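You operate a simulated robot arm through the tools that you are given. There is no shell and no other tool.

You are at the controls of a simulated robot arm. One attempt, no reset.

## Task
Pack the purple table's green-sealed and blue-sealed bearings in the grey box and count them on the black key.
Fine: One press a bearing; the lid goes back on square.

It is judged by the outcome, as a careful person would: the job done as asked, and still so three seconds after it is handed in. It fails if anything else is knocked over, pushed out of place, dropped, spilled or broken. A push-on lid holds only when it is set on centred and level and pressed home; a screw cap is set on level and turned clockwise until tight.

## Robot
A 6-joint arm with a two-finger parallel gripper, fixed in place. Base frame: the origin is at the foot of the arm, x ahead of it, y to its left, z up; the work surface is at about z = 0.8. Lengths are in m, angles in degrees, forces in N, time in s.
With the tool pointing down near the work surface it reaches from about 0.26 to 0.68 m from the base axis. Its first joint turns from -66.0 to 66.0 degrees. Payload 2.9 kg.
The TCP is the grasp point between the finger pads, 0.03 m short of the fingertips. In the tool frame z runs along the fingers and y along their closing line. The gripper opens to 0.11 m. The fingers are 0.02 m wide and 0.01 m thick; the gripper's body (0.048 by 0.112 m) begins 0.055 m behind the TCP.
Orientation is told as [roll, pitch, yaw] about the base's x, y, z axes, in that order, counted from this pose: with the fingers straight down and closing along the base's y, the tool's x points along the base's -x, its y along +y and its z along -z.

## Interface
- The arm moves only by the tool servo_tool. Its argument "plan" is text: rows parted by semicolons, each of 7 numbers parted by spaces: the shift along the base's x, y, z in m, then the turn, a rotation vector about the base's x, y, z in degrees, then the gripper command, from -1 (shut) to 1 (fully open), values between in proportion. In form: tx ty tz rx ry rz hand; .... A call has 1 to 20 rows; each row is the pose to reach, as a shift and turn from the pose commanded when the call began. Each row takes 0.2 s and may step no farther than 0.05 m and 8.6 degrees from the row before; otherwise, or with a gripper value out of range, the whole call is refused. A pose out of reach is approached as far as the arm can. The call stops where the force on the tool passes 40 N (or 10 N more than at its start, if that is more) or the arm is blocked; 0.2 s more then pass. The fingers move at their own pace (about 0.108 m/s each) and stop on an object; they squeeze with about 26 N. The grip force told is the motor's: it shows also when the fingers shut on nothing. Time passes only in rows, and 0.2 s behind the last, so rows that repeat a pose let the fingers close. The reply holds the time, the measured pose of the TCP, the force on the tool along the base axes, the opening and the grip force, in the units named above and with some noise, with the torque about the TCP (base axes, N m) and any sound that the robot's microphone picked up, and new pictures: "views" is both (left out), scene, wrist or none.
- Cameras (640 x 400 px; columns grow to the right, rows downward): "scene" is fixed at [0.0939, 0.4557, 1.3758]; the picture's right is [-0.52, -0.85, 0.00], its down [-0.56, 0.34, -0.76] and it looks along [0.65, -0.40, -0.65] (base axes); focal length 221 px, centre (320, 200). "wrist" rides on the gripper at [0.072, 0.017, -0.103] in the tool frame; the picture's right is [-0.23, 0.97, 0.00], its down [-0.76, -0.18, -0.62] and it looks along [-0.61, -0.14, 0.78] (tool axes); focal length 222 px, centre (320, 200).
- locate(camera, pixels): for up to 12 pixels [column, row] of the newest picture of that camera ("zoom" is the newest enlarged one), the place [x, y, z] in the base frame of the surface seen there, good to about 0.002 m. It takes no simulated time.
- close_up(camera, box): a new picture of the part [left, top, right, bottom] of that camera's present view, enlarged. It takes no simulated time.
- close_job(): hands the job in; it is judged then, once.

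Leave the gripper open and the arm clear of the work at the hand-in unless told otherwise.

The tools are called after "Request:" as a command line: name --argument value ..., lists and objects as JSON in quotes. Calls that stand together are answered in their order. servo_tool: Moves the arm, as the interface text tells. Its arguments: {"type":"object","properties":{"plan":{"type":"string"},"views":{"type":"string","enum":["both","scene","wrist","none"]}},"required":["plan"]} The other tools are called the same way: locate (camera, pixels) gives the place of the surface under pixels of a picture; close_up (camera, box) takes an enlarged picture of a part of a camera's view; close_job () hands the job in.

At the start:

```text
t: 0.0
eef_pos: [0.4456, 0.1068, 1.195]
ee_rot: [0.0, 0.0, 0.1]
ft_force: [-0.3, 0.3, 0.2]
torque: [-0.01, 0.0, 0.02]
opening: 0.1101
gripper_force: 0.0
```

scene: 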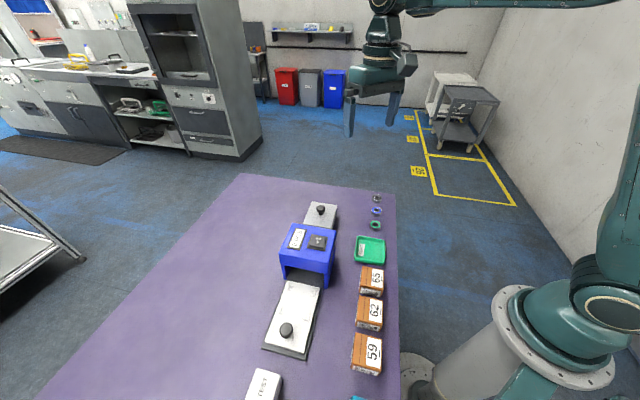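
wrist: 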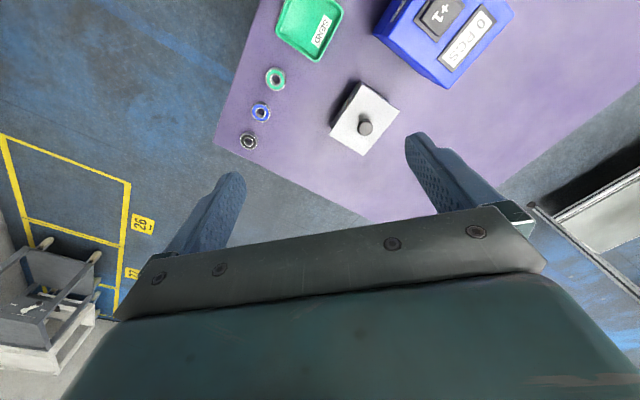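

I see the purple table with three bearings near (376,198), (376,210) and (376,224), a green tray, a blue counter, two lidded boxes and several blocks. I'll enlarge these parts of the scene view first.

Request:
close_up --camera "scene" --box '[280, 180, 400, 255]'

Request:
close_up --camera "scene" --box '[220, 250, 420, 400]'

Request:
close_up --camera "wrist" --box '[220, 0, 540, 200]'

```text
5.33 times, centred on (340, 218) of scene
```

zoom: 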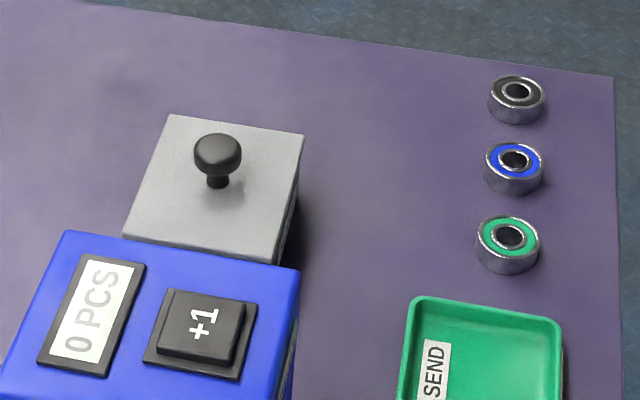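

```text
2.67 times, centred on (320, 325) of scene
```

zoom: 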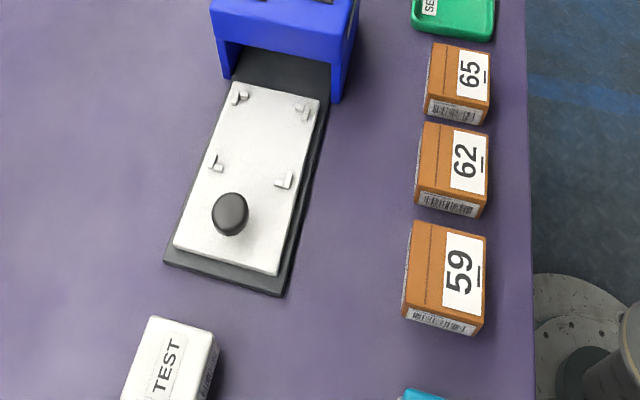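

```text
2.00 times, centred on (380, 100) of wrist
```

zoom: 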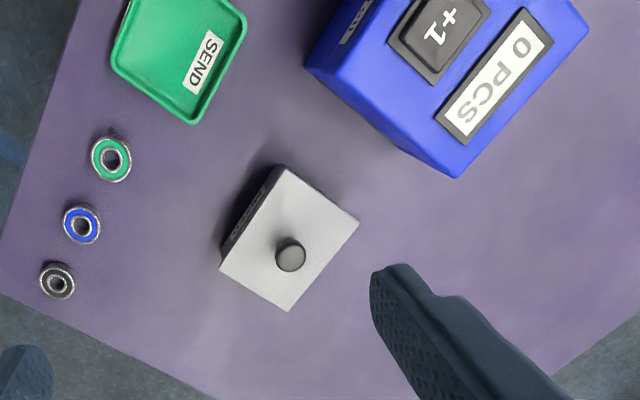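

Grey lidded box (knob) at zoom (215,190), black "+1" key on the blue counter reading "0 PCS". Next I'll measure positions in the scene view.

Request:
close_up --camera "scene" --box '[270, 185, 398, 265]'

```text
5.00 times, centred on (334, 225) of scene
```

zoom: 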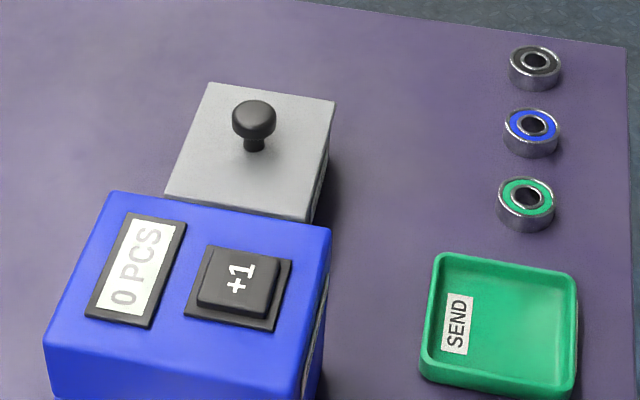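

Measuring lid corners, knob, key and bearings in this zoom.

Request:
locate --camera "zoom" --pixels '[[211, 86], [333, 104], [307, 218], [168, 194], [253, 110], [240, 278], [535, 62], [533, 125], [527, 195], [400, 150], [117, 195], [326, 232]]'

Request:
locate --camera "zoom" --pixels '[[516, 60], [555, 60], [510, 124], [556, 124], [505, 195], [551, 193], [320, 180], [440, 256], [575, 272], [425, 375], [570, 390], [500, 320]]'

```text
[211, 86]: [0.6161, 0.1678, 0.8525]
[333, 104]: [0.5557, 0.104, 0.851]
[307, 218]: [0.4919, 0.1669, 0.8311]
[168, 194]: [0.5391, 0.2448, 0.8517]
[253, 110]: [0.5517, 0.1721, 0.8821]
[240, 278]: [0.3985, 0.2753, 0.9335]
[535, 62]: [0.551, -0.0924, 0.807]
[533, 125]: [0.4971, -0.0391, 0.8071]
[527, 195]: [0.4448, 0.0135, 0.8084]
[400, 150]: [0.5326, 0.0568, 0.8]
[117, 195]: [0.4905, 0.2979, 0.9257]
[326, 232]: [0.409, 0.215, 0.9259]
```

```text
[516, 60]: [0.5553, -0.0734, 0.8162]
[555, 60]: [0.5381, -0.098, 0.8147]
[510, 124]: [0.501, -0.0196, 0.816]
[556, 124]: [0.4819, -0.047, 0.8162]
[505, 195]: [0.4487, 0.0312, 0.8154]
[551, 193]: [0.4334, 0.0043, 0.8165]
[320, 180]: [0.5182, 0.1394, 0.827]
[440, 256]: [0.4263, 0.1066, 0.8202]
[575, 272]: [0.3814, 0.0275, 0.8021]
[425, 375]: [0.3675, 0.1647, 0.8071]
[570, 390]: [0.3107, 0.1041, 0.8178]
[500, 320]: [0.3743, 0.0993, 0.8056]
```

Now checking the table's extent and looking for any further bearings hidden from view; I'll measure more points in the scene: table edges, slide, blocks, teal object near (357,398).

Request:
locate --camera "scene" --pixels '[[242, 176], [394, 197], [398, 390], [45, 395], [287, 330], [357, 398], [262, 378], [368, 362], [200, 250], [320, 208], [310, 285], [270, 345]]'

Request:
close_up --camera "scene" --box '[20, 240, 276, 400]'

Request:
close_up --camera "scene" --box '[300, 320, 428, 400]'

```text
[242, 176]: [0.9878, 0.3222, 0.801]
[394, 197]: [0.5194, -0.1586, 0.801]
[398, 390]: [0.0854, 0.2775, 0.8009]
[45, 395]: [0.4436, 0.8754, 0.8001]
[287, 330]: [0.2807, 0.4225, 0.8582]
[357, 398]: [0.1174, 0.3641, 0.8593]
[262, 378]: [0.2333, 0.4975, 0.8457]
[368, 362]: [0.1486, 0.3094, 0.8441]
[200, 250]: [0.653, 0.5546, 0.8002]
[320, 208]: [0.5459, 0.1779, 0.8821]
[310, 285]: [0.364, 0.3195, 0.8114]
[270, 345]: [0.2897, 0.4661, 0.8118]
```

```text
2.50 times, centred on (148, 320) of scene
```

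zoom: 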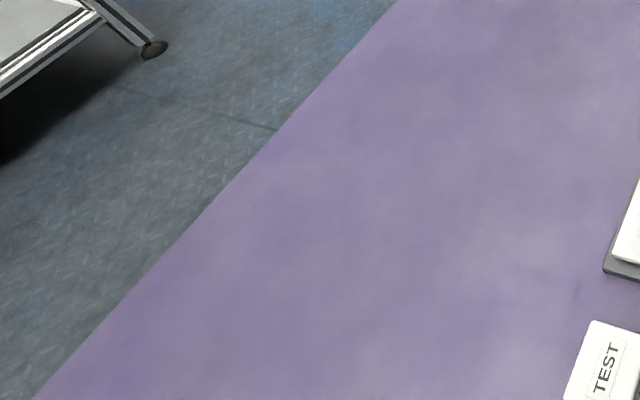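

```text
5.00 times, centred on (364, 360) of scene
```

zoom: 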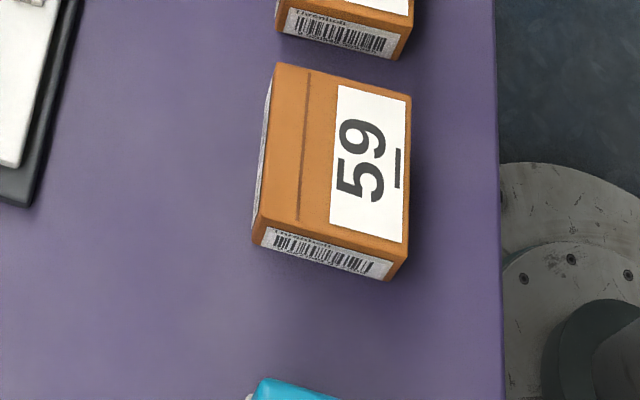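

The table is large and turned about 45°. Before touching anything I'll swing the wrist camera to look for further bearings at the near/left part of the table: move toward (0.33,0.36), yaw to 45°.

Request:
servo_tool --plan "-0.019 0.042 0 0 0 7.5 1; -0.038 0.084 0 0 0 15 1; -0.057 0.126 0 0 0 22.5 1; -0.076 0.168 0 0 0 30 1; -0.095 0.21 0 0 0 37.5 1; -0.115 0.252 0 0 0 45 1" --views "both"

```text
t: 1.4
eef_pos: [0.3276, 0.36, 1.1971]
ee_rot: [0.0, 0.0, 45.0]
ft_force: [0.3, 0.3, -0.2]
torque: [0.0, 0.0, 0.0]
opening: 0.1103
gripper_force: 0.1
```

scene: 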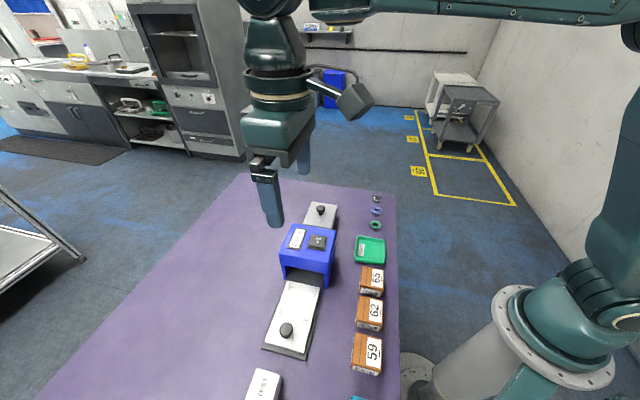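
wrist: 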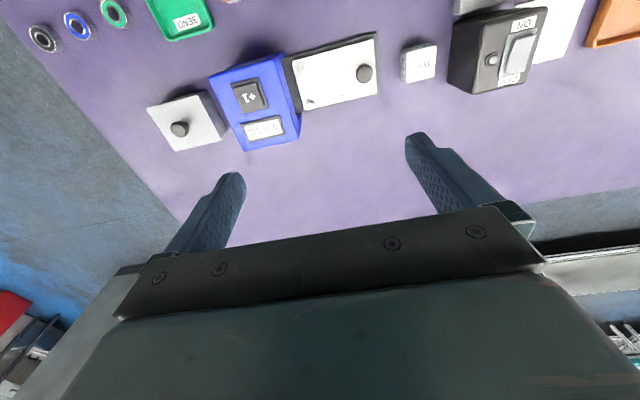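

More items appear to the right: a black switch box "ON", white sheet, orange tray. I'll enlarge.

Request:
close_up --camera "wrist" --box '[400, 0, 640, 150]'

Request:
close_up --camera "wrist" --box '[140, 0, 400, 160]'

```text
2.67 times, centred on (520, 75) of wrist
```

zoom: 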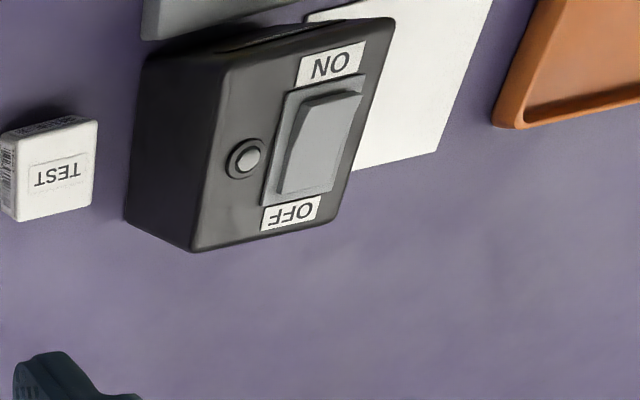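

```text
2.46 times, centred on (270, 80) of wrist
```

zoom: 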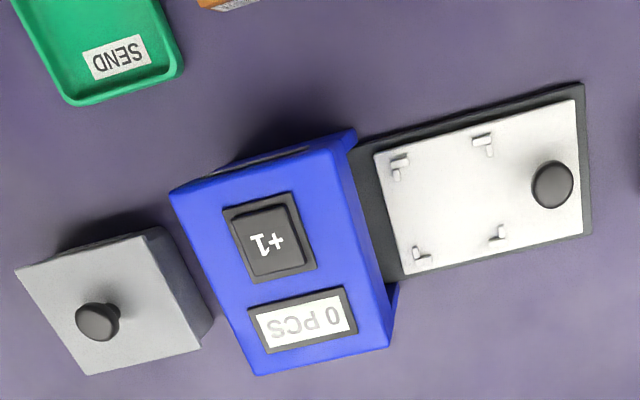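

I want to see the near-left part (paper, orange tray, items behind). I'll tilt the camera back toward the base and shift left a bit.

Request:
servo_tool --plan "-0.02 0.04 0 -5.7 5.7 0 1; -0.04 0.08 0 -11.4 11.4 0 1; -0.06 0.11 0 -17 17 0 1; -0.08 0.12 0 -22 22 0 1" --views "wrist"

```text
t: 2.4
eef_pos: [0.2165, 0.426, 1.14]
ee_rot: [-0.1, 30.8, 45.1]
ft_force: [-4.2, 2.6, -2.8]
torque: [-0.34, -0.47, -0.03]
opening: 0.1098
gripper_force: 0.1
out of reach, approached as far as the arm can: row 2, 3, 4
```

wrist: 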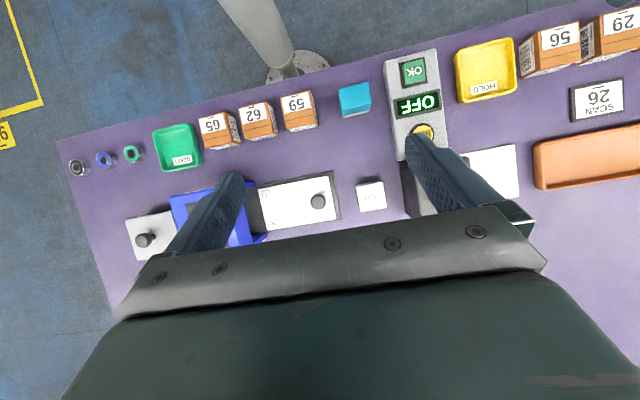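

Now I see the whole long table: SEND tray, numbered boxes, an OK/OFF device, HOLD tray, orange tray. Zooming for extra bearings or notes.

Request:
close_up --camera "wrist" --box '[320, 0, 640, 200]'

Request:
close_up --camera "wrist" --box '[50, 80, 350, 268]'

```text
2.00 times, centred on (480, 100) of wrist
```

zoom: 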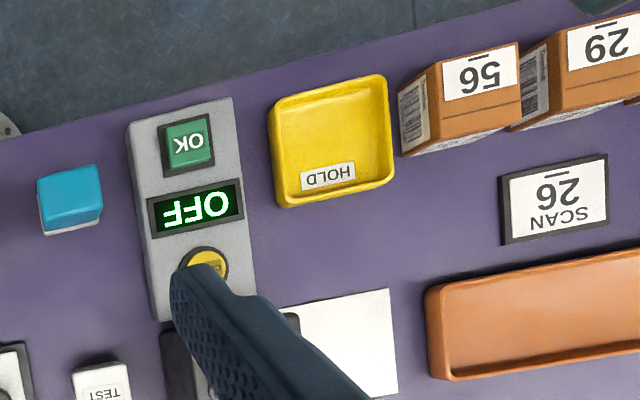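

```text
2.13 times, centred on (200, 174) of wrist
```

zoom: 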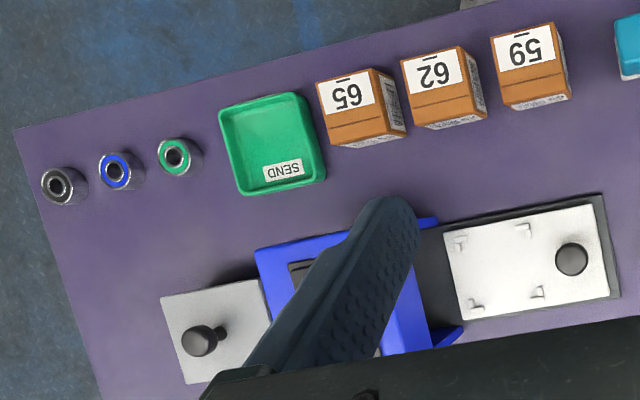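

Only one green and one blue bearing on the table. I go back by undoing that tilt, then check the pose.

Request:
servo_tool --plan "0.02 -0.01 0 5 -5 0 1; 0.04 -0.04 0 10.6 -10.6 0 1; 0.06 -0.08 0 16.3 -16.3 0 1; 0.08 -0.12 0 22 -22 0 1; 0.08 -0.12 0 22 -22 0 1" --views "none"

```text
t: 3.6
eef_pos: [0.3295, 0.3227, 1.1778]
ee_rot: [-3.3, 3.7, 44.9]
ft_force: [0.3, 0.5, 0.0]
torque: [0.01, 0.01, 0.01]
opening: 0.11
gripper_force: 0.1
out of reach, approached as far as the arm can: row 3, 4
```

The pose is a little off from straight-down. A null row will show what the commanded pose is.

Request:
servo_tool --plan "0 0 0 0 0 0 1; 0 0 0 0 0 0 1" --views "none"

```text
t: 4.2
eef_pos: [0.3296, 0.3226, 1.1769]
ee_rot: [-3.1, 3.6, 45.0]
ft_force: [0.5, -0.3, -0.6]
torque: [0.02, -0.02, 0.0]
opening: 0.1102
gripper_force: 0.0
```

Commanded pose equals the measured one, tilted slightly. I correct the tilt (turn about +x by 4.7°), then yaw to -45° while moving above the grey box.

Request:
servo_tool --plan "0 0 0.01 4.74 -0.35 0 1; 0 0 0.01 4.74 -0.35 0 1" --views "none"

Request:
servo_tool --plan "0.02 -0.014 0 0 0 -8.3 1; 0.04 -0.028 0 0 0 -16.5 1; 0.06 -0.04 0 0 0 -24.7 1; 0.08 -0.053 0 0 0 -33 1; 0.1 -0.067 0 0 0 -41 1; 0.12 -0.08 0 0 0 -49 1; 0.14 -0.094 0 0 0 -57.3 1; 0.16 -0.107 0 0 0 -65.5 1; 0.18 -0.12 0 0 0 -73.7 1; 0.2 -0.134 -0.02 0 0 -82 1; 0.218 -0.148 -0.05 0 0 -90 1; 0.218 -0.148 -0.08 0 0 -90 1" --views "both"

```text
t: 4.8
eef_pos: [0.3435, 0.321, 1.2165]
ee_rot: [3.0, -3.4, 44.8]
ft_force: [-1.1, -0.8, 0.3]
torque: [0.0, 0.02, -0.01]
opening: 0.1101
gripper_force: 0.0
out of reach, approached as far as the arm can: row 1, 2
```

```text
t: 7.4
eef_pos: [0.56, 0.1725, 1.1351]
ee_rot: [3.2, -3.7, -45.3]
ft_force: [-0.6, -0.2, 0.5]
torque: [-0.03, -0.04, 0.03]
opening: 0.1097
gripper_force: 0.1
```

scene: 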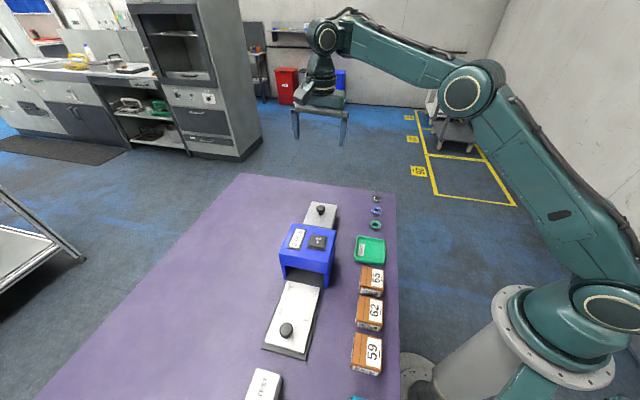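
wrist: 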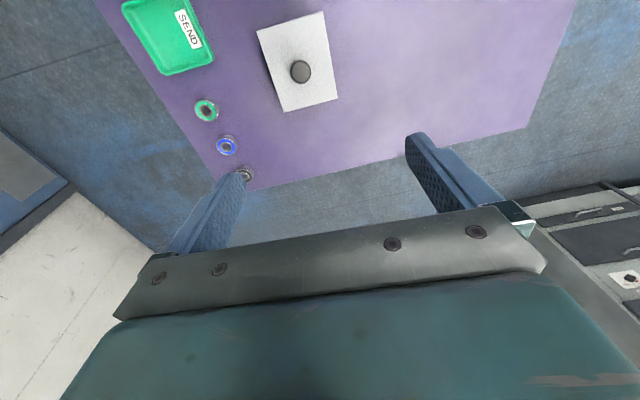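

Arrived above with a small residual tilt (3.2, -3.7). I correct it and lower to z≈1.0.

Request:
servo_tool --plan "0 0 -0.04 0.35 4.88 0.3 1; -0.006 0.001 -0.08 0.35 4.88 0.3 1; -0.012 0.002 -0.12 0.35 4.88 0.3 1; -0.012 0.002 -0.135 0.35 4.88 0.3 1; -0.012 0.002 -0.135 0.35 4.88 0.3 1" --views "wrist"

```text
t: 8.6
eef_pos: [0.5773, 0.1862, 1.0159]
ee_rot: [-0.2, 0.2, -44.7]
ft_force: [0.2, -1.0, -0.4]
torque: [0.04, 0.01, 0.0]
opening: 0.11
gripper_force: 0.1
out of reach, approached as far as the arm can: row 2, 3, 4, 5
```

wrist: 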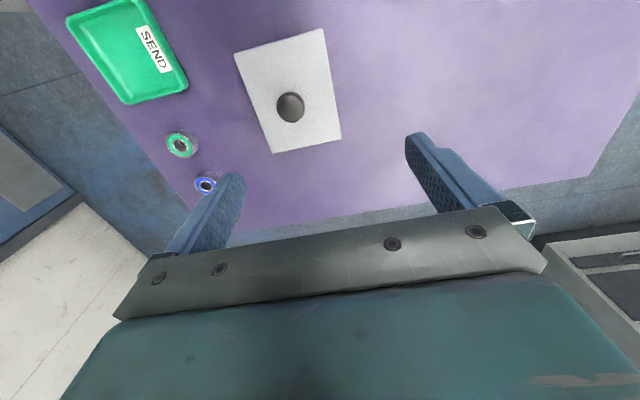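

Tilt is now zero but position is off: (0.577,0.186,1.016). I'll measure the knob in the wrist view, then shift over it.

Request:
locate --camera "wrist" --pixels '[[290, 105], [280, 107], [301, 107], [237, 54], [321, 31], [340, 137], [273, 151], [180, 144], [206, 185]]'

Request:
close_up --camera "wrist" --box '[210, 10, 370, 170]'

```text
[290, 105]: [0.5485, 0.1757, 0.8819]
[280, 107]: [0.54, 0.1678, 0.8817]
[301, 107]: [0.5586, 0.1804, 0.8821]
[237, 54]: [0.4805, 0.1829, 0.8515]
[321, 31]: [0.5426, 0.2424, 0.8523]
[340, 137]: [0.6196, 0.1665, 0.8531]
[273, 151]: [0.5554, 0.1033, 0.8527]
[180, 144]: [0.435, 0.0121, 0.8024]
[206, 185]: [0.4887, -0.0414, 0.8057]
```

```text
2.50 times, centred on (290, 90) of wrist
```

zoom: 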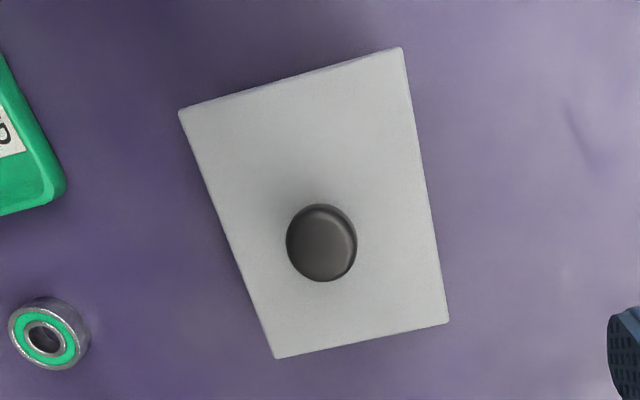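

Lid: corners average (0.5495,0.174), knob head centre (0.549,0.1745), top 0.882, lid top 0.852. Moving over the knob at z≈0.95.

Request:
servo_tool --plan "-0.014 -0.006 -0.02 0 0 -0.3 1; -0.0283 -0.0117 -0.04 0 0 -0.3 1; -0.0283 -0.0117 -0.066 0 0 -0.3 1; -0.0283 -0.0117 -0.066 0 0 -0.3 1" --views "wrist"

```text
t: 9.6
eef_pos: [0.5891, 0.1907, 0.972]
ee_rot: [-0.2, 0.2, -45.0]
ft_force: [-0.6, -0.2, -0.1]
torque: [0.03, -0.01, 0.0]
opening: 0.1101
gripper_force: 0.1
out of reach, approached as far as the arm can: row 1, 2, 3, 4
```

wrist: 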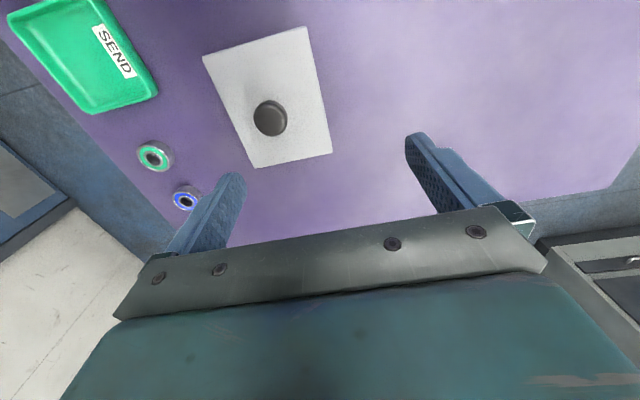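

The arm is drifting outward as it tries to descend — a joint seems to be at its limit. I look at the scene to see its posture.

Request:
servo_tool --plan "0 0 0 0 0 0 1" --views "scene"

```text
t: 10.0
eef_pos: [0.5896, 0.1901, 0.9723]
ee_rot: [-0.1, 0.2, -45.1]
ft_force: [-0.8, -0.8, 0.1]
torque: [0.01, 0.01, -0.02]
opening: 0.1099
gripper_force: 0.0
```

scene: 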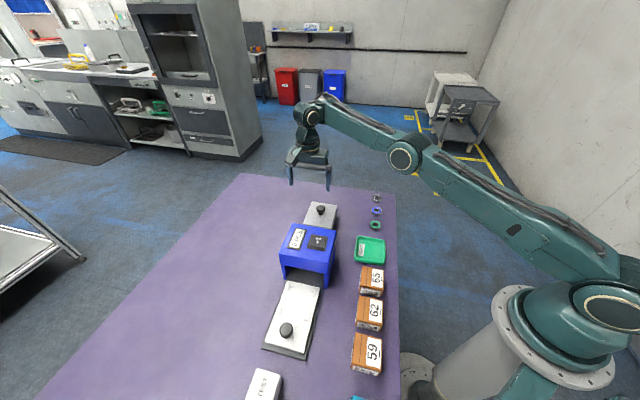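

I'll measure where the shoulder, elbow and wrist joints are to understand the posture.

Request:
locate --camera "scene" --pixels '[[402, 156], [311, 112], [608, 300], [520, 215], [350, 128], [305, 150], [620, 250], [590, 255], [450, 180], [330, 110]]'

Request:
close_up --camera "scene" --box '[270, 70, 640, 390]'

```text
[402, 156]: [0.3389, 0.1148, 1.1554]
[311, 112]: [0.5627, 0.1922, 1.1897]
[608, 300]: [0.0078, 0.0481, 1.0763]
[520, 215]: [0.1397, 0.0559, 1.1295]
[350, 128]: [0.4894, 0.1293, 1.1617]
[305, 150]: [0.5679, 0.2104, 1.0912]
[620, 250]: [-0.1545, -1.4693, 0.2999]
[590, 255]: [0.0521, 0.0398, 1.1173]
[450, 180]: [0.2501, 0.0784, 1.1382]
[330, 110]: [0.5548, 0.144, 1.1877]
```

```text
1.25 times, centred on (455, 230) of scene
```

zoom: 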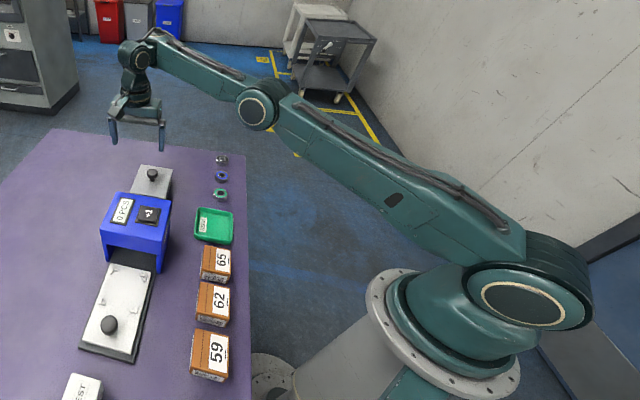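

Shoulder ≈ z 1.08, elbow ≈ r 0.36 z 1.155, wrist ≈ r 0.6 z 1.19: the arm got stretched nearly straight. I'll free it: test a straight-up move and then inward.

Request:
servo_tool --plan "-0.02 -0.007 0.02 0 0 0 1; -0.04 -0.014 0.04 0 0 0 1; -0.06 -0.02 0.06 0 0 0 1; -0.06 -0.02 0.06 0 0 0 1" --views "none"

```text
t: 11.0
eef_pos: [0.5679, 0.1757, 1.0431]
ee_rot: [-0.3, 0.3, -45.0]
ft_force: [-0.2, -1.7, 0.5]
torque: [0.0, 0.01, -0.01]
opening: 0.1103
gripper_force: 0.0
out of reach, approached as far as the arm can: row 1, 2, 3, 4
```

It slides on a sphere, so the elbow is locked at the stretched end. I'll try pushing outward past full stretch, then down-and-in, so that the elbow bends the other way (free air, z>0.98).

Request:
servo_tool --plan "0.04 0.012 0.015 0 0 0 1; 0.08 0.025 0.03 0 0 0 1; 0.08 0.025 0.03 0 0 0 1; 0.08 0.025 -0.01 0 0 0 1; 0.05 0.015 -0.045 0 0 0 1; 0.01 0.003 -0.06 0 0 0 1; -0.02 -0.003 -0.06 0 0 0 1; -0.02 -0.003 -0.06 0 0 0 1" --views "scene"

```text
t: 12.8
eef_pos: [0.5482, 0.1776, 0.9888]
ee_rot: [0.0, 0.0, -45.0]
ft_force: [-0.5, 0.2, 0.9]
torque: [0.0, -0.01, 0.03]
opening: 0.11
gripper_force: 0.0
out of reach, approached as far as the arm can: row 1, 2, 3, 4, 5
```

scene: 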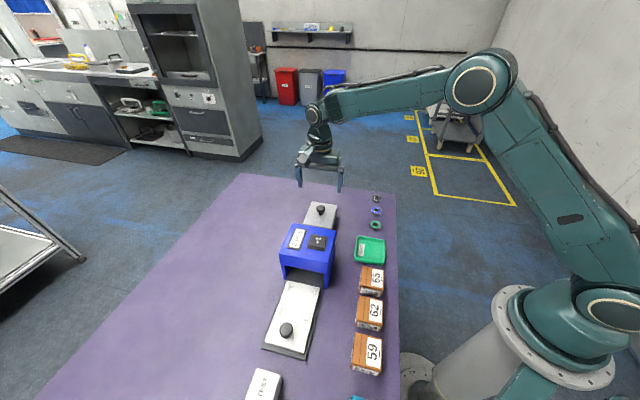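

The elbow is up again and the pose was reached. Let me settle and view the knob from here.

Request:
servo_tool --plan "0 0 0 0 0 0 1; 0 0 0 0 0 0 1" --views "wrist"

```text
t: 13.4
eef_pos: [0.5469, 0.1766, 0.9867]
ee_rot: [0.0, 0.1, -45.0]
ft_force: [-0.6, 0.2, 0.5]
torque: [-0.01, -0.05, 0.01]
opening: 0.1099
gripper_force: 0.2
```

wrist: 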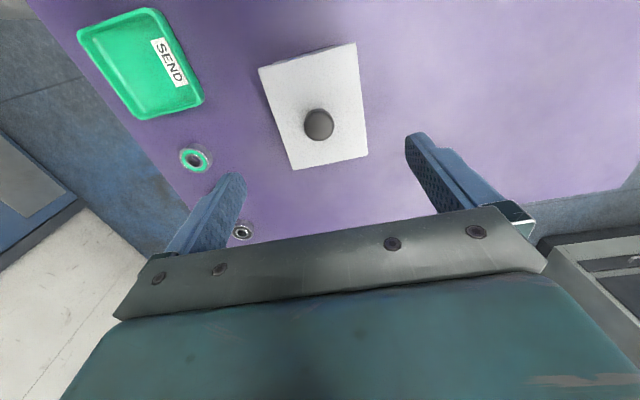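

Knob is at (0.549,0.1745). Fingers closing along the box's short side (yaw -45). I go down over the knob with opening ≈0.06 in two stages.

Request:
servo_tool --plan "0.002 -0.002 -0.03 0 0 0 0.1; 0.002 -0.002 -0.06 0 0 0 0.1; 0.002 -0.002 -0.067 0 0 0 0.1; 0.002 -0.002 -0.067 0 0 0 0.1" --views "both"

```text
t: 14.4
eef_pos: [0.5507, 0.1741, 0.9186]
ee_rot: [-0.2, 0.1, -45.0]
ft_force: [-1.1, 0.3, 0.0]
torque: [0.0, 0.01, -0.01]
opening: 0.0603
gripper_force: 0.0
```

scene: 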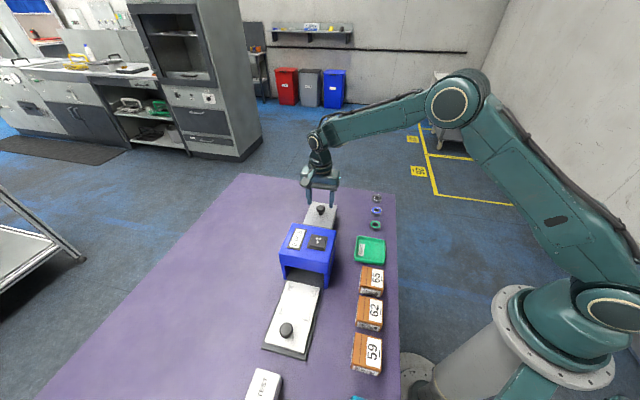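
wrist: 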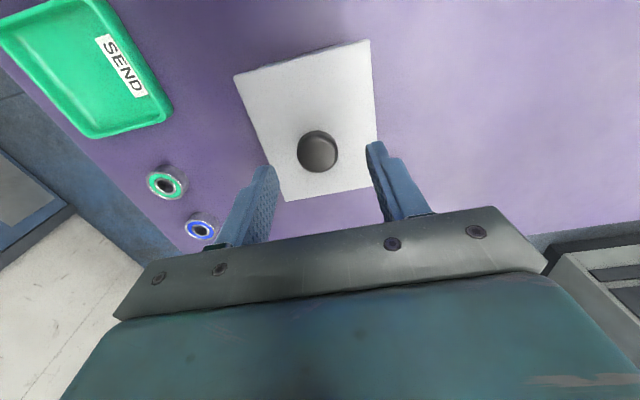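

Check knob centre and lid edges again from here for a finer estimate.

Request:
close_up --camera "wrist" --box '[220, 30, 400, 210]'

Request:
locate --camera "wrist" --pixels '[[317, 147], [300, 150], [336, 150], [317, 134], [317, 164], [236, 77], [368, 42], [376, 139], [286, 198]]'

```text
2.22 times, centred on (310, 120) of wrist
```

zoom: 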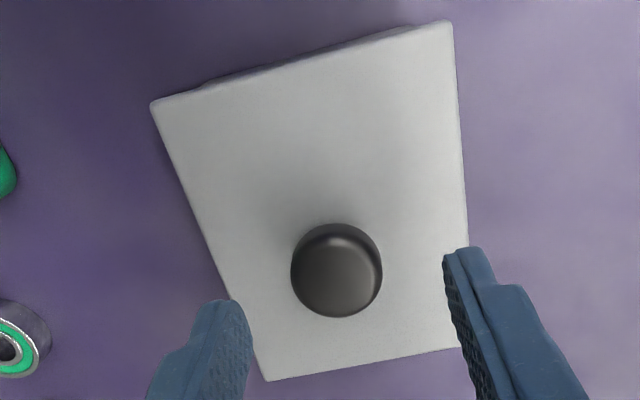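

```text
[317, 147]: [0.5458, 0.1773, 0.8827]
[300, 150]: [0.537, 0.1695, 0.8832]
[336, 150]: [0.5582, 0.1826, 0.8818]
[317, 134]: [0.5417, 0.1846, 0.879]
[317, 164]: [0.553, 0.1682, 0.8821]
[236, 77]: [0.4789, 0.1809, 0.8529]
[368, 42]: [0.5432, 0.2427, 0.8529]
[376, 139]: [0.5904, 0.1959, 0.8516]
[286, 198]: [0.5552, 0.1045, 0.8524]
```

Knob centre ≈ (0.549,0.175). I descend to TCP z≈0.887 (tips just above the lid) and close.

Request:
servo_tool --plan "-0.001 0.001 -0.02 0 0 0 0.1; -0.001 0.001 -0.0315 0 0 0 0.1; -0.001 0.001 -0.0315 0 0 0 0.1; -0.001 0.001 -0.0315 0 0 0 -0.3; -0.001 0.001 -0.0315 0 0 0 -1; -0.001 0.001 -0.0315 0 0 0 -1; -0.001 0.001 -0.0315 0 0 0 -1" --views "both"

```text
t: 16.0
eef_pos: [0.5493, 0.1718, 0.8875]
ee_rot: [-0.2, 0.2, -45.1]
ft_force: [-12.9, -12.0, 4.8]
torque: [-0.15, 0.27, -0.02]
opening: 0.0285
gripper_force: 26.4
```

scene: 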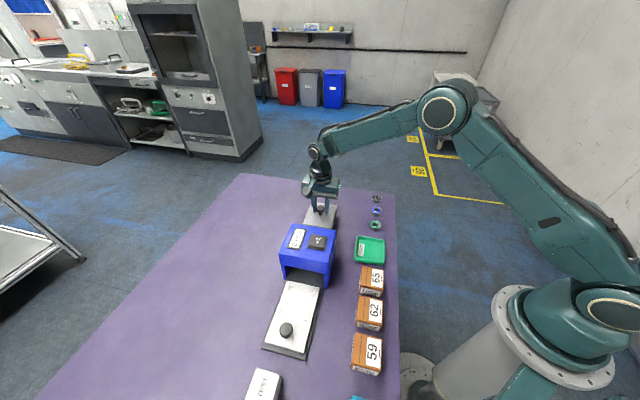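
wrist: 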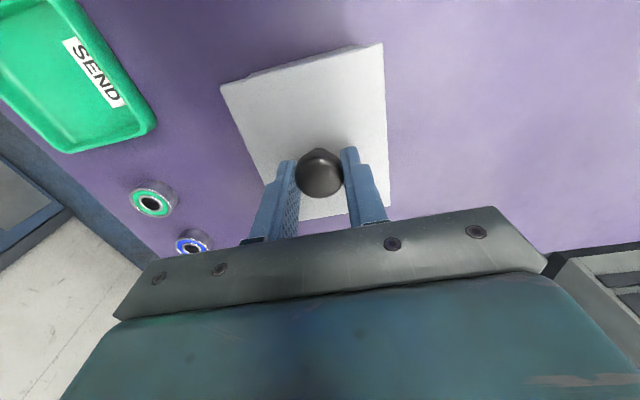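

Gripped the knob head (opening 0.0285), with a sideways load of ~17 N along (-,-). I relax it by shifting toward (-0.0015,-0.0015).

Request:
servo_tool --plan "-0.001 -0.001 0 0 0 0 -1; -0.0018 -0.0018 0 0 0 0 -1; -0.0018 -0.0018 0 0 0 0 -1" --views "none"

```text
t: 16.8
eef_pos: [0.5477, 0.1741, 0.8878]
ee_rot: [0.0, 0.1, -44.9]
ft_force: [0.0, 1.3, -0.2]
torque: [0.03, -0.03, 0.0]
opening: 0.0283
gripper_force: 26.7
heard: snap
```

Force is now zero, and a "snap" was heard – perhaps the lid seat let go a bit. I'll look before lifting.

Request:
servo_tool --plan "0 0 0 0 0 0 -1" --views "both"

Request:
close_up --camera "wrist" --box '[200, 20, 420, 230]'

Request:
close_up --camera "scene" --box '[270, 165, 370, 245]'

```text
t: 17.2
eef_pos: [0.548, 0.1727, 0.8878]
ee_rot: [-0.1, 0.1, -45.0]
ft_force: [0.5, -1.1, 0.8]
torque: [-0.01, 0.0, 0.04]
opening: 0.0287
gripper_force: 25.8
```

scene: 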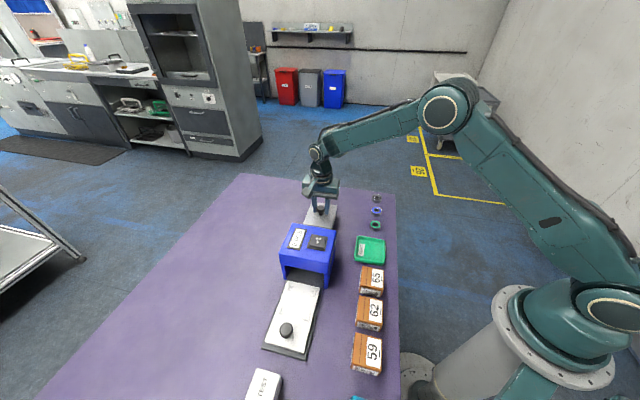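
wrist: 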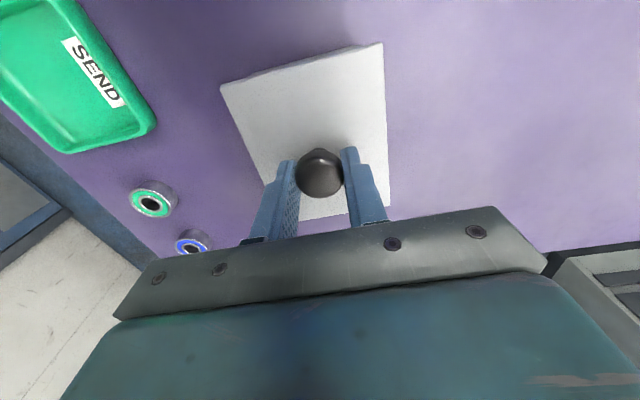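

```text
1.90 times, centred on (310, 125) of wrist
```

zoom: 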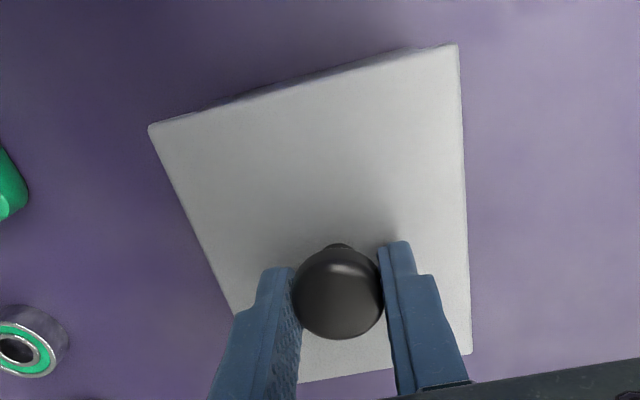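

```text
5.00 times, centred on (320, 205) of scene
```

zoom: 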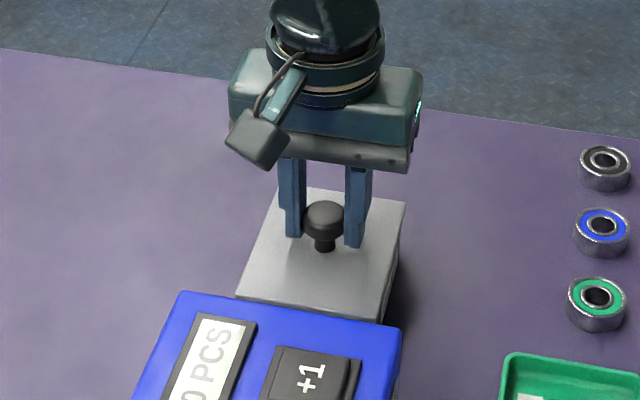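

Grip is good. Lifting slowly by 4 cm.

Request:
servo_tool --plan "0 0 0.003 0 0 0 -1; 0 0 0.006 0 0 0 -1; 0 0 0.012 0 0 0 -1; 0 0 0.025 0 0 0 -1; 0 0 0.045 0 0 0 -1; 0 0 0.045 0 0 0 -1" --views "both"

Request:
close_up --camera "scene" --box '[270, 165, 370, 245]'

```text
t: 18.6
eef_pos: [0.5475, 0.1723, 0.9316]
ee_rot: [-0.1, 0.1, -45.0]
ft_force: [0.4, -0.2, -0.7]
torque: [-0.01, 0.03, 0.04]
opening: 0.0285
gripper_force: 25.6
```

scene: 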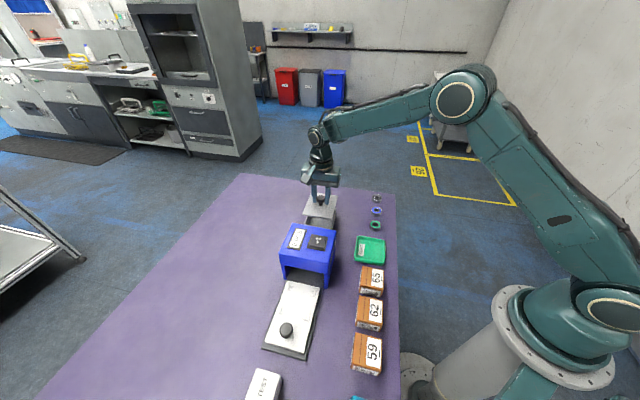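
wrist: 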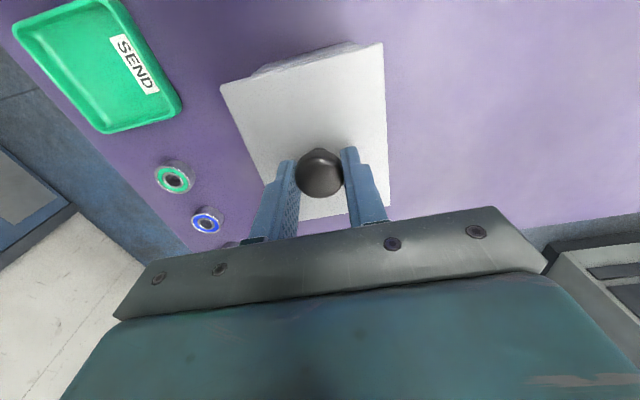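

```text
5.00 times, centred on (320, 205) of scene
```

zoom: 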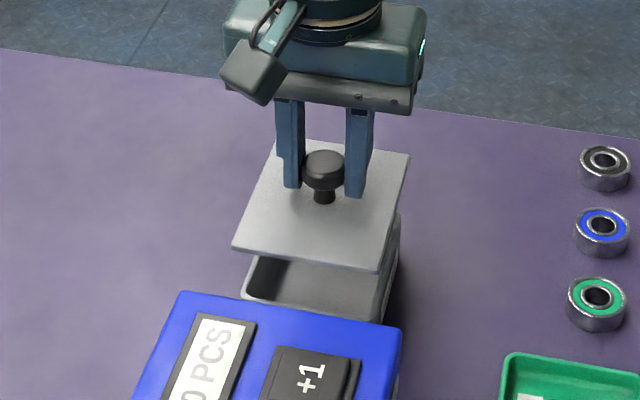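

The lid (a thin plate) is off, box stays put. I carry the lid to the free patch around (0.564,0.012), between box and bearings, at height, keeping yaw.

Request:
servo_tool --plan "0.003 -0.03 0.01 0 0 0 -1; 0.006 -0.065 0.01 0 0 0 -1; 0.01 -0.1 0.01 0 0 0 -1; 0.014 -0.135 0.005 0 0 0 -1; 0.016 -0.161 0 0 0 0 -1; 0.016 -0.161 -0.03 0 0 0 -1; 0.016 -0.161 -0.06 0 0 0 -1; 0.016 -0.161 -0.07 0 0 0 -1; 0.016 -0.161 -0.07 0 0 0 -1" --views "both"

Request:
close_up --camera "scene" --box '[290, 165, 410, 255]'

```text
t: 20.6
eef_pos: [0.5653, 0.0121, 0.8618]
ee_rot: [-0.1, 0.1, -45.0]
ft_force: [-0.2, 0.0, -0.1]
torque: [-0.01, 0.0, -0.03]
opening: 0.0285
gripper_force: 25.8
```

scene: 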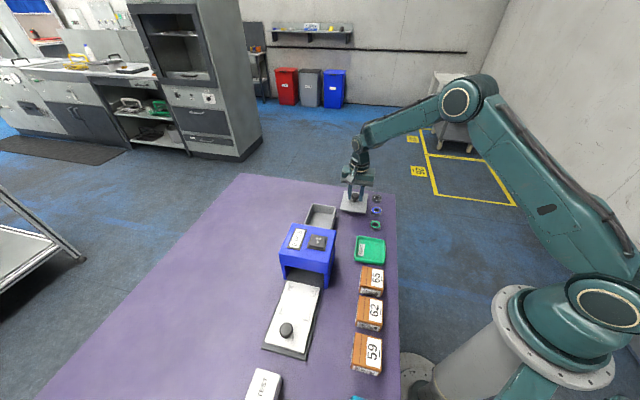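
wrist: 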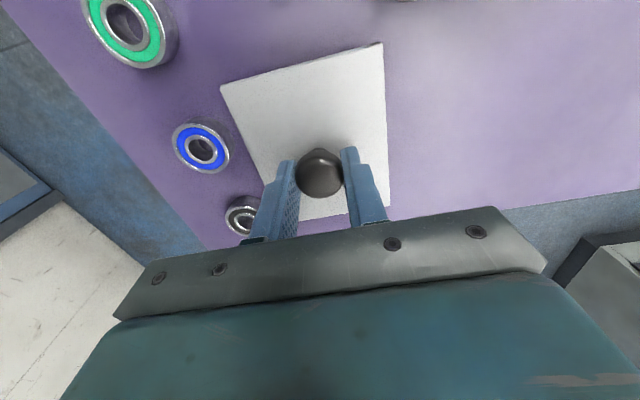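

```text
4.44 times, centred on (350, 210) of scene
```

zoom: 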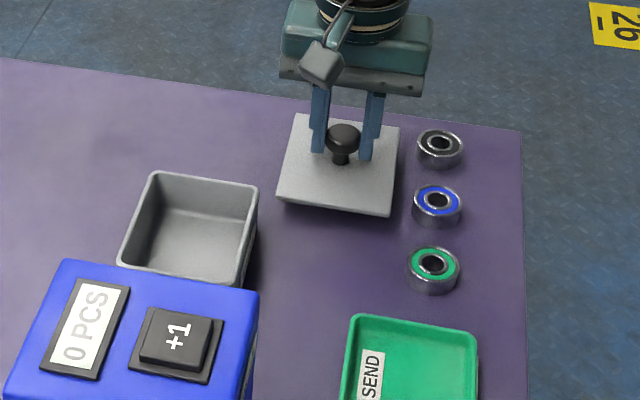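

Box is empty and open. Lid hovers above the patch. I measure lid height and bearing clearance now.

Request:
locate --camera "zoom" --pixels '[[300, 118], [398, 130], [387, 212], [282, 196], [418, 210], [437, 198], [432, 262], [440, 140], [281, 203], [185, 235], [155, 180], [255, 190]]'

```text
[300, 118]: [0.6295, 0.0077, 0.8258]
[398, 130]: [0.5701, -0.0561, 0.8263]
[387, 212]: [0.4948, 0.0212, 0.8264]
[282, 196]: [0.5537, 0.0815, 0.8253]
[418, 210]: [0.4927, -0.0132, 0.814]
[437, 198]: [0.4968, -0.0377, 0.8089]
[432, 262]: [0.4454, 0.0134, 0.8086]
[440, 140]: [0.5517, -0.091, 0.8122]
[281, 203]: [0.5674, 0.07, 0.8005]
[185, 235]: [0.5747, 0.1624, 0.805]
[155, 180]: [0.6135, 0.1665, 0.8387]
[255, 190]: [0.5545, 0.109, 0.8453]
```

Lid top is at 0.826 with 2 cm clearance from bearings. Lowering gently by 12 mm.

Request:
servo_tool --plan "0 0 -0.004 0 0 0 -1; 0 0 -0.008 0 0 0 -1; 0 0 -0.012 0 0 0 -1; 0 0 -0.012 0 0 0 -1" --views "scene"

Request:
close_up --camera "scene" --box '[330, 175, 390, 225]'

```text
t: 21.6
eef_pos: [0.5648, 0.0137, 0.8491]
ee_rot: [-0.1, 0.0, -45.0]
ft_force: [-1.4, -0.2, -0.3]
torque: [-0.01, -0.01, -0.01]
opening: 0.0285
gripper_force: 25.7
```

scene: 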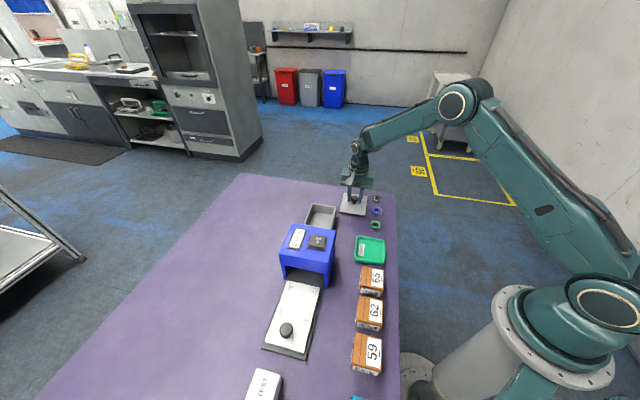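

```text
8.00 times, centred on (360, 200) of scene
```

zoom: 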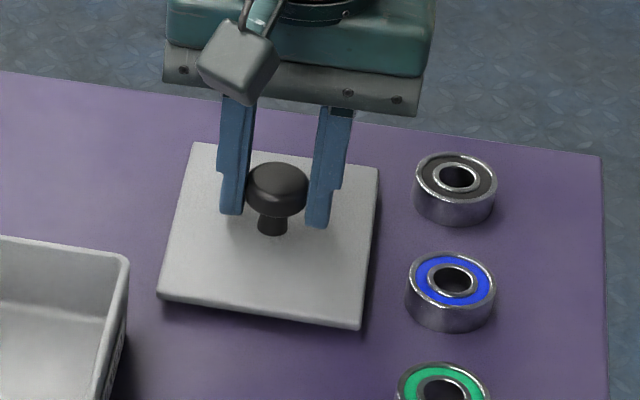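

Still a small gap (lid top ≈0.814). Lowering in 2 mm steps, watching force.

Request:
servo_tool --plan "0 0 -0.002 0 0 0 -1; 0 0 -0.004 0 0 0 -1; 0 0 -0.004 0 0 0 -1" --views "none"

```text
t: 22.4
eef_pos: [0.5643, 0.012, 0.8468]
ee_rot: [-0.1, 0.2, -45.0]
ft_force: [1.1, -0.9, -0.7]
torque: [0.0, -0.01, 0.03]
opening: 0.0288
gripper_force: 25.8
```

Request:
servo_tool --plan "0 0 -0.002 0 0 0 -1; 0 0 -0.004 0 0 0 -1; 0 0 -0.004 0 0 0 -1" --views "none"

```text
t: 23.2
eef_pos: [0.5649, 0.0122, 0.8421]
ee_rot: [0.1, 0.1, -45.1]
ft_force: [-2.6, 0.8, 7.5]
torque: [0.03, 0.06, 0.05]
opening: 0.0287
gripper_force: 26.1
```

Contact with the table at TCP z≈0.842 (7.5 N up). Releasing and rising.

Request:
servo_tool --plan "0 0 0.0005 0 0 0 -0.2; 0 0 0.0005 0 0 0 0.1; 0 0 0.0005 0 0 0 0.1; 0 0 0.02 0 0 0 0.1; 0 0 0.06 0 0 0 0.1; 0 0 0.1 0 0 0 0.1; 0 0 0.1 0 0 0 0.1" --views "both"

Request:
close_up --camera "scene" --box '[290, 175, 410, 245]'

```text
t: 24.8
eef_pos: [0.5638, 0.0099, 0.9413]
ee_rot: [0.0, 0.1, -45.1]
ft_force: [-0.2, -0.8, 0.8]
torque: [-0.04, -0.01, 0.0]
opening: 0.0608
gripper_force: 0.2
```

scene: 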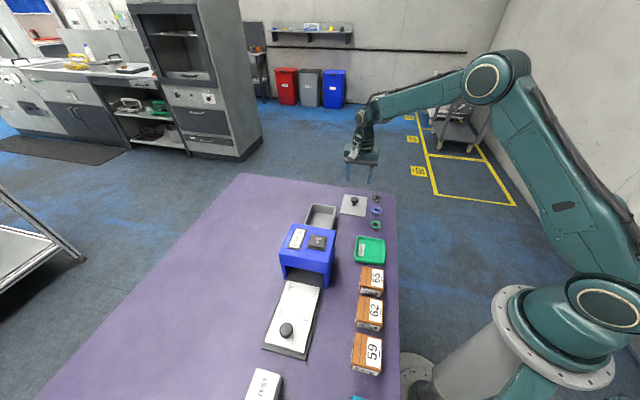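
wrist: 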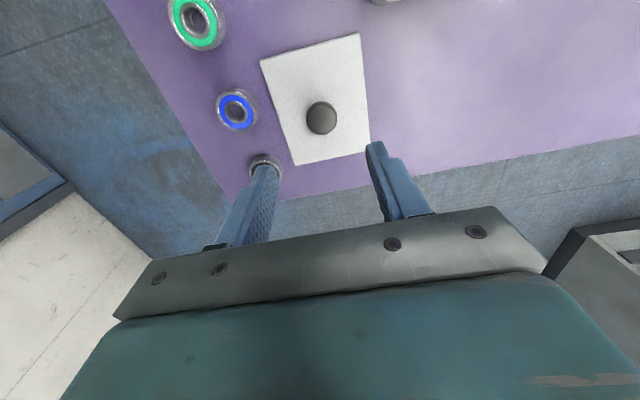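

```text
5.33 times, centred on (350, 210) of scene
```

zoom: 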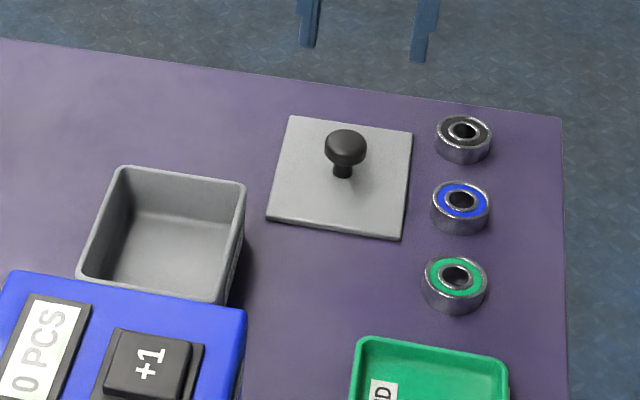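

Lid rests flat. Now measuring the bearing tops (ring points) and box rim in this zoom.

Request:
locate --camera "zoom" --pixels '[[432, 274], [481, 274], [456, 258], [458, 291], [438, 199], [485, 199], [461, 184], [462, 216]]'

Request:
locate --camera "zoom" --pixels '[[123, 170], [240, 184], [222, 300], [83, 274], [135, 185], [225, 195], [205, 275], [110, 265], [170, 230], [160, 215], [190, 240]]'

```text
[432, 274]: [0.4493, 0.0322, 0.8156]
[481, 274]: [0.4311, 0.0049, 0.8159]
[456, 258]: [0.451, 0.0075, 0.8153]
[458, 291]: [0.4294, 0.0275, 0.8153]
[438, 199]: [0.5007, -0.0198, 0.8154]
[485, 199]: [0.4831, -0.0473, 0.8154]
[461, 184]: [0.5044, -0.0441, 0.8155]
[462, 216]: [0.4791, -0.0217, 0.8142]
```

```text
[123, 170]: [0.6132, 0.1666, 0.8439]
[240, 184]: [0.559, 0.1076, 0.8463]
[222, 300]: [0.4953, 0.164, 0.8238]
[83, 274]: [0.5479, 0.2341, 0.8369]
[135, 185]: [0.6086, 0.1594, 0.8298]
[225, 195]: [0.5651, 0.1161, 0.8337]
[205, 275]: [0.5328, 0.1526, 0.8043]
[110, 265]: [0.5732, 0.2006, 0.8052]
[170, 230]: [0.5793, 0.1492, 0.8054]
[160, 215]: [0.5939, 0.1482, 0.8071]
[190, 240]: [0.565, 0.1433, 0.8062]
```

Green bearing centre (0.440,0.018), blue (0.492,-0.033), tops 0.8155, box floor ≈0.804. Going above the green bearing, still at yaw -45 (clear of tray and lid), to z≈0.87.

Request:
servo_tool --plan "-0.04 0.003 0 0 0 0 0.1; -0.08 0.006 0 0 0 0 0.1; -0.1238 0.0081 -0.02 0 0 0 0.1; -0.1238 0.0081 -0.05 0 0 0 0.1; -0.1238 0.0081 -0.071 0 0 0 0.1; -0.1238 0.0081 -0.071 0 0 0 0.1" --views "both"

Request:
close_up --camera "scene" --box '[320, 185, 410, 245]'

```text
t: 26.2
eef_pos: [0.4409, 0.02, 0.8697]
ee_rot: [-0.1, 0.0, -44.9]
ft_force: [-0.1, 0.3, -0.8]
torque: [-0.01, 0.02, -0.06]
opening: 0.0606
gripper_force: 0.1
```

scene: 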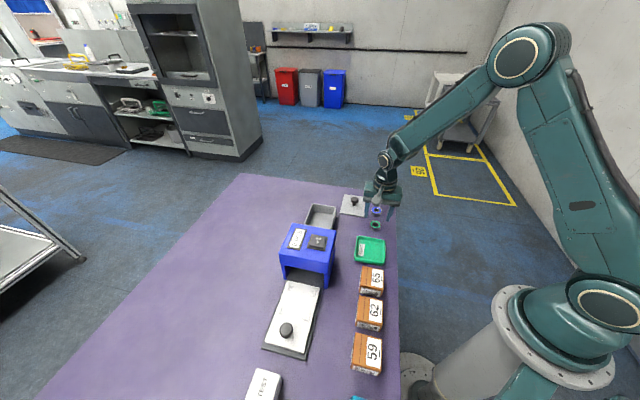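
wrist: 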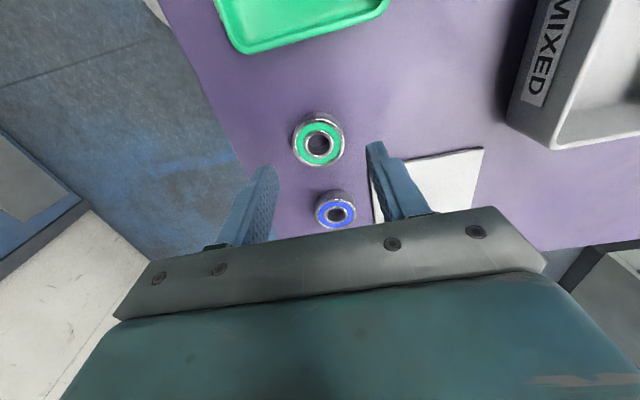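

```text
6.67 times, centred on (365, 215) of scene
```

zoom: 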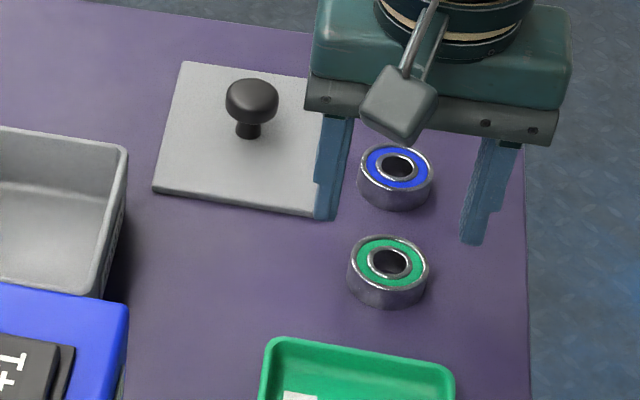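

The box is labelled "MIXED" — fits. Checking the green bearing's position from the wrist.

Request:
locate --camera "wrist" --pixels '[[299, 146], [336, 142], [317, 126], [320, 162], [320, 205], [353, 216], [336, 204], [338, 226]]'

```text
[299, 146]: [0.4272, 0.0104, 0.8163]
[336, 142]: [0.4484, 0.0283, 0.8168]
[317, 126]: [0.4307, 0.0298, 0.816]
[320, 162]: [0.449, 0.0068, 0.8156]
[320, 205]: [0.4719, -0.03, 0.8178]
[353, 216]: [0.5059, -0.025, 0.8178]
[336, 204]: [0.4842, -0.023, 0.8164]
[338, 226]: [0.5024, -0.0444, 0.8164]
```

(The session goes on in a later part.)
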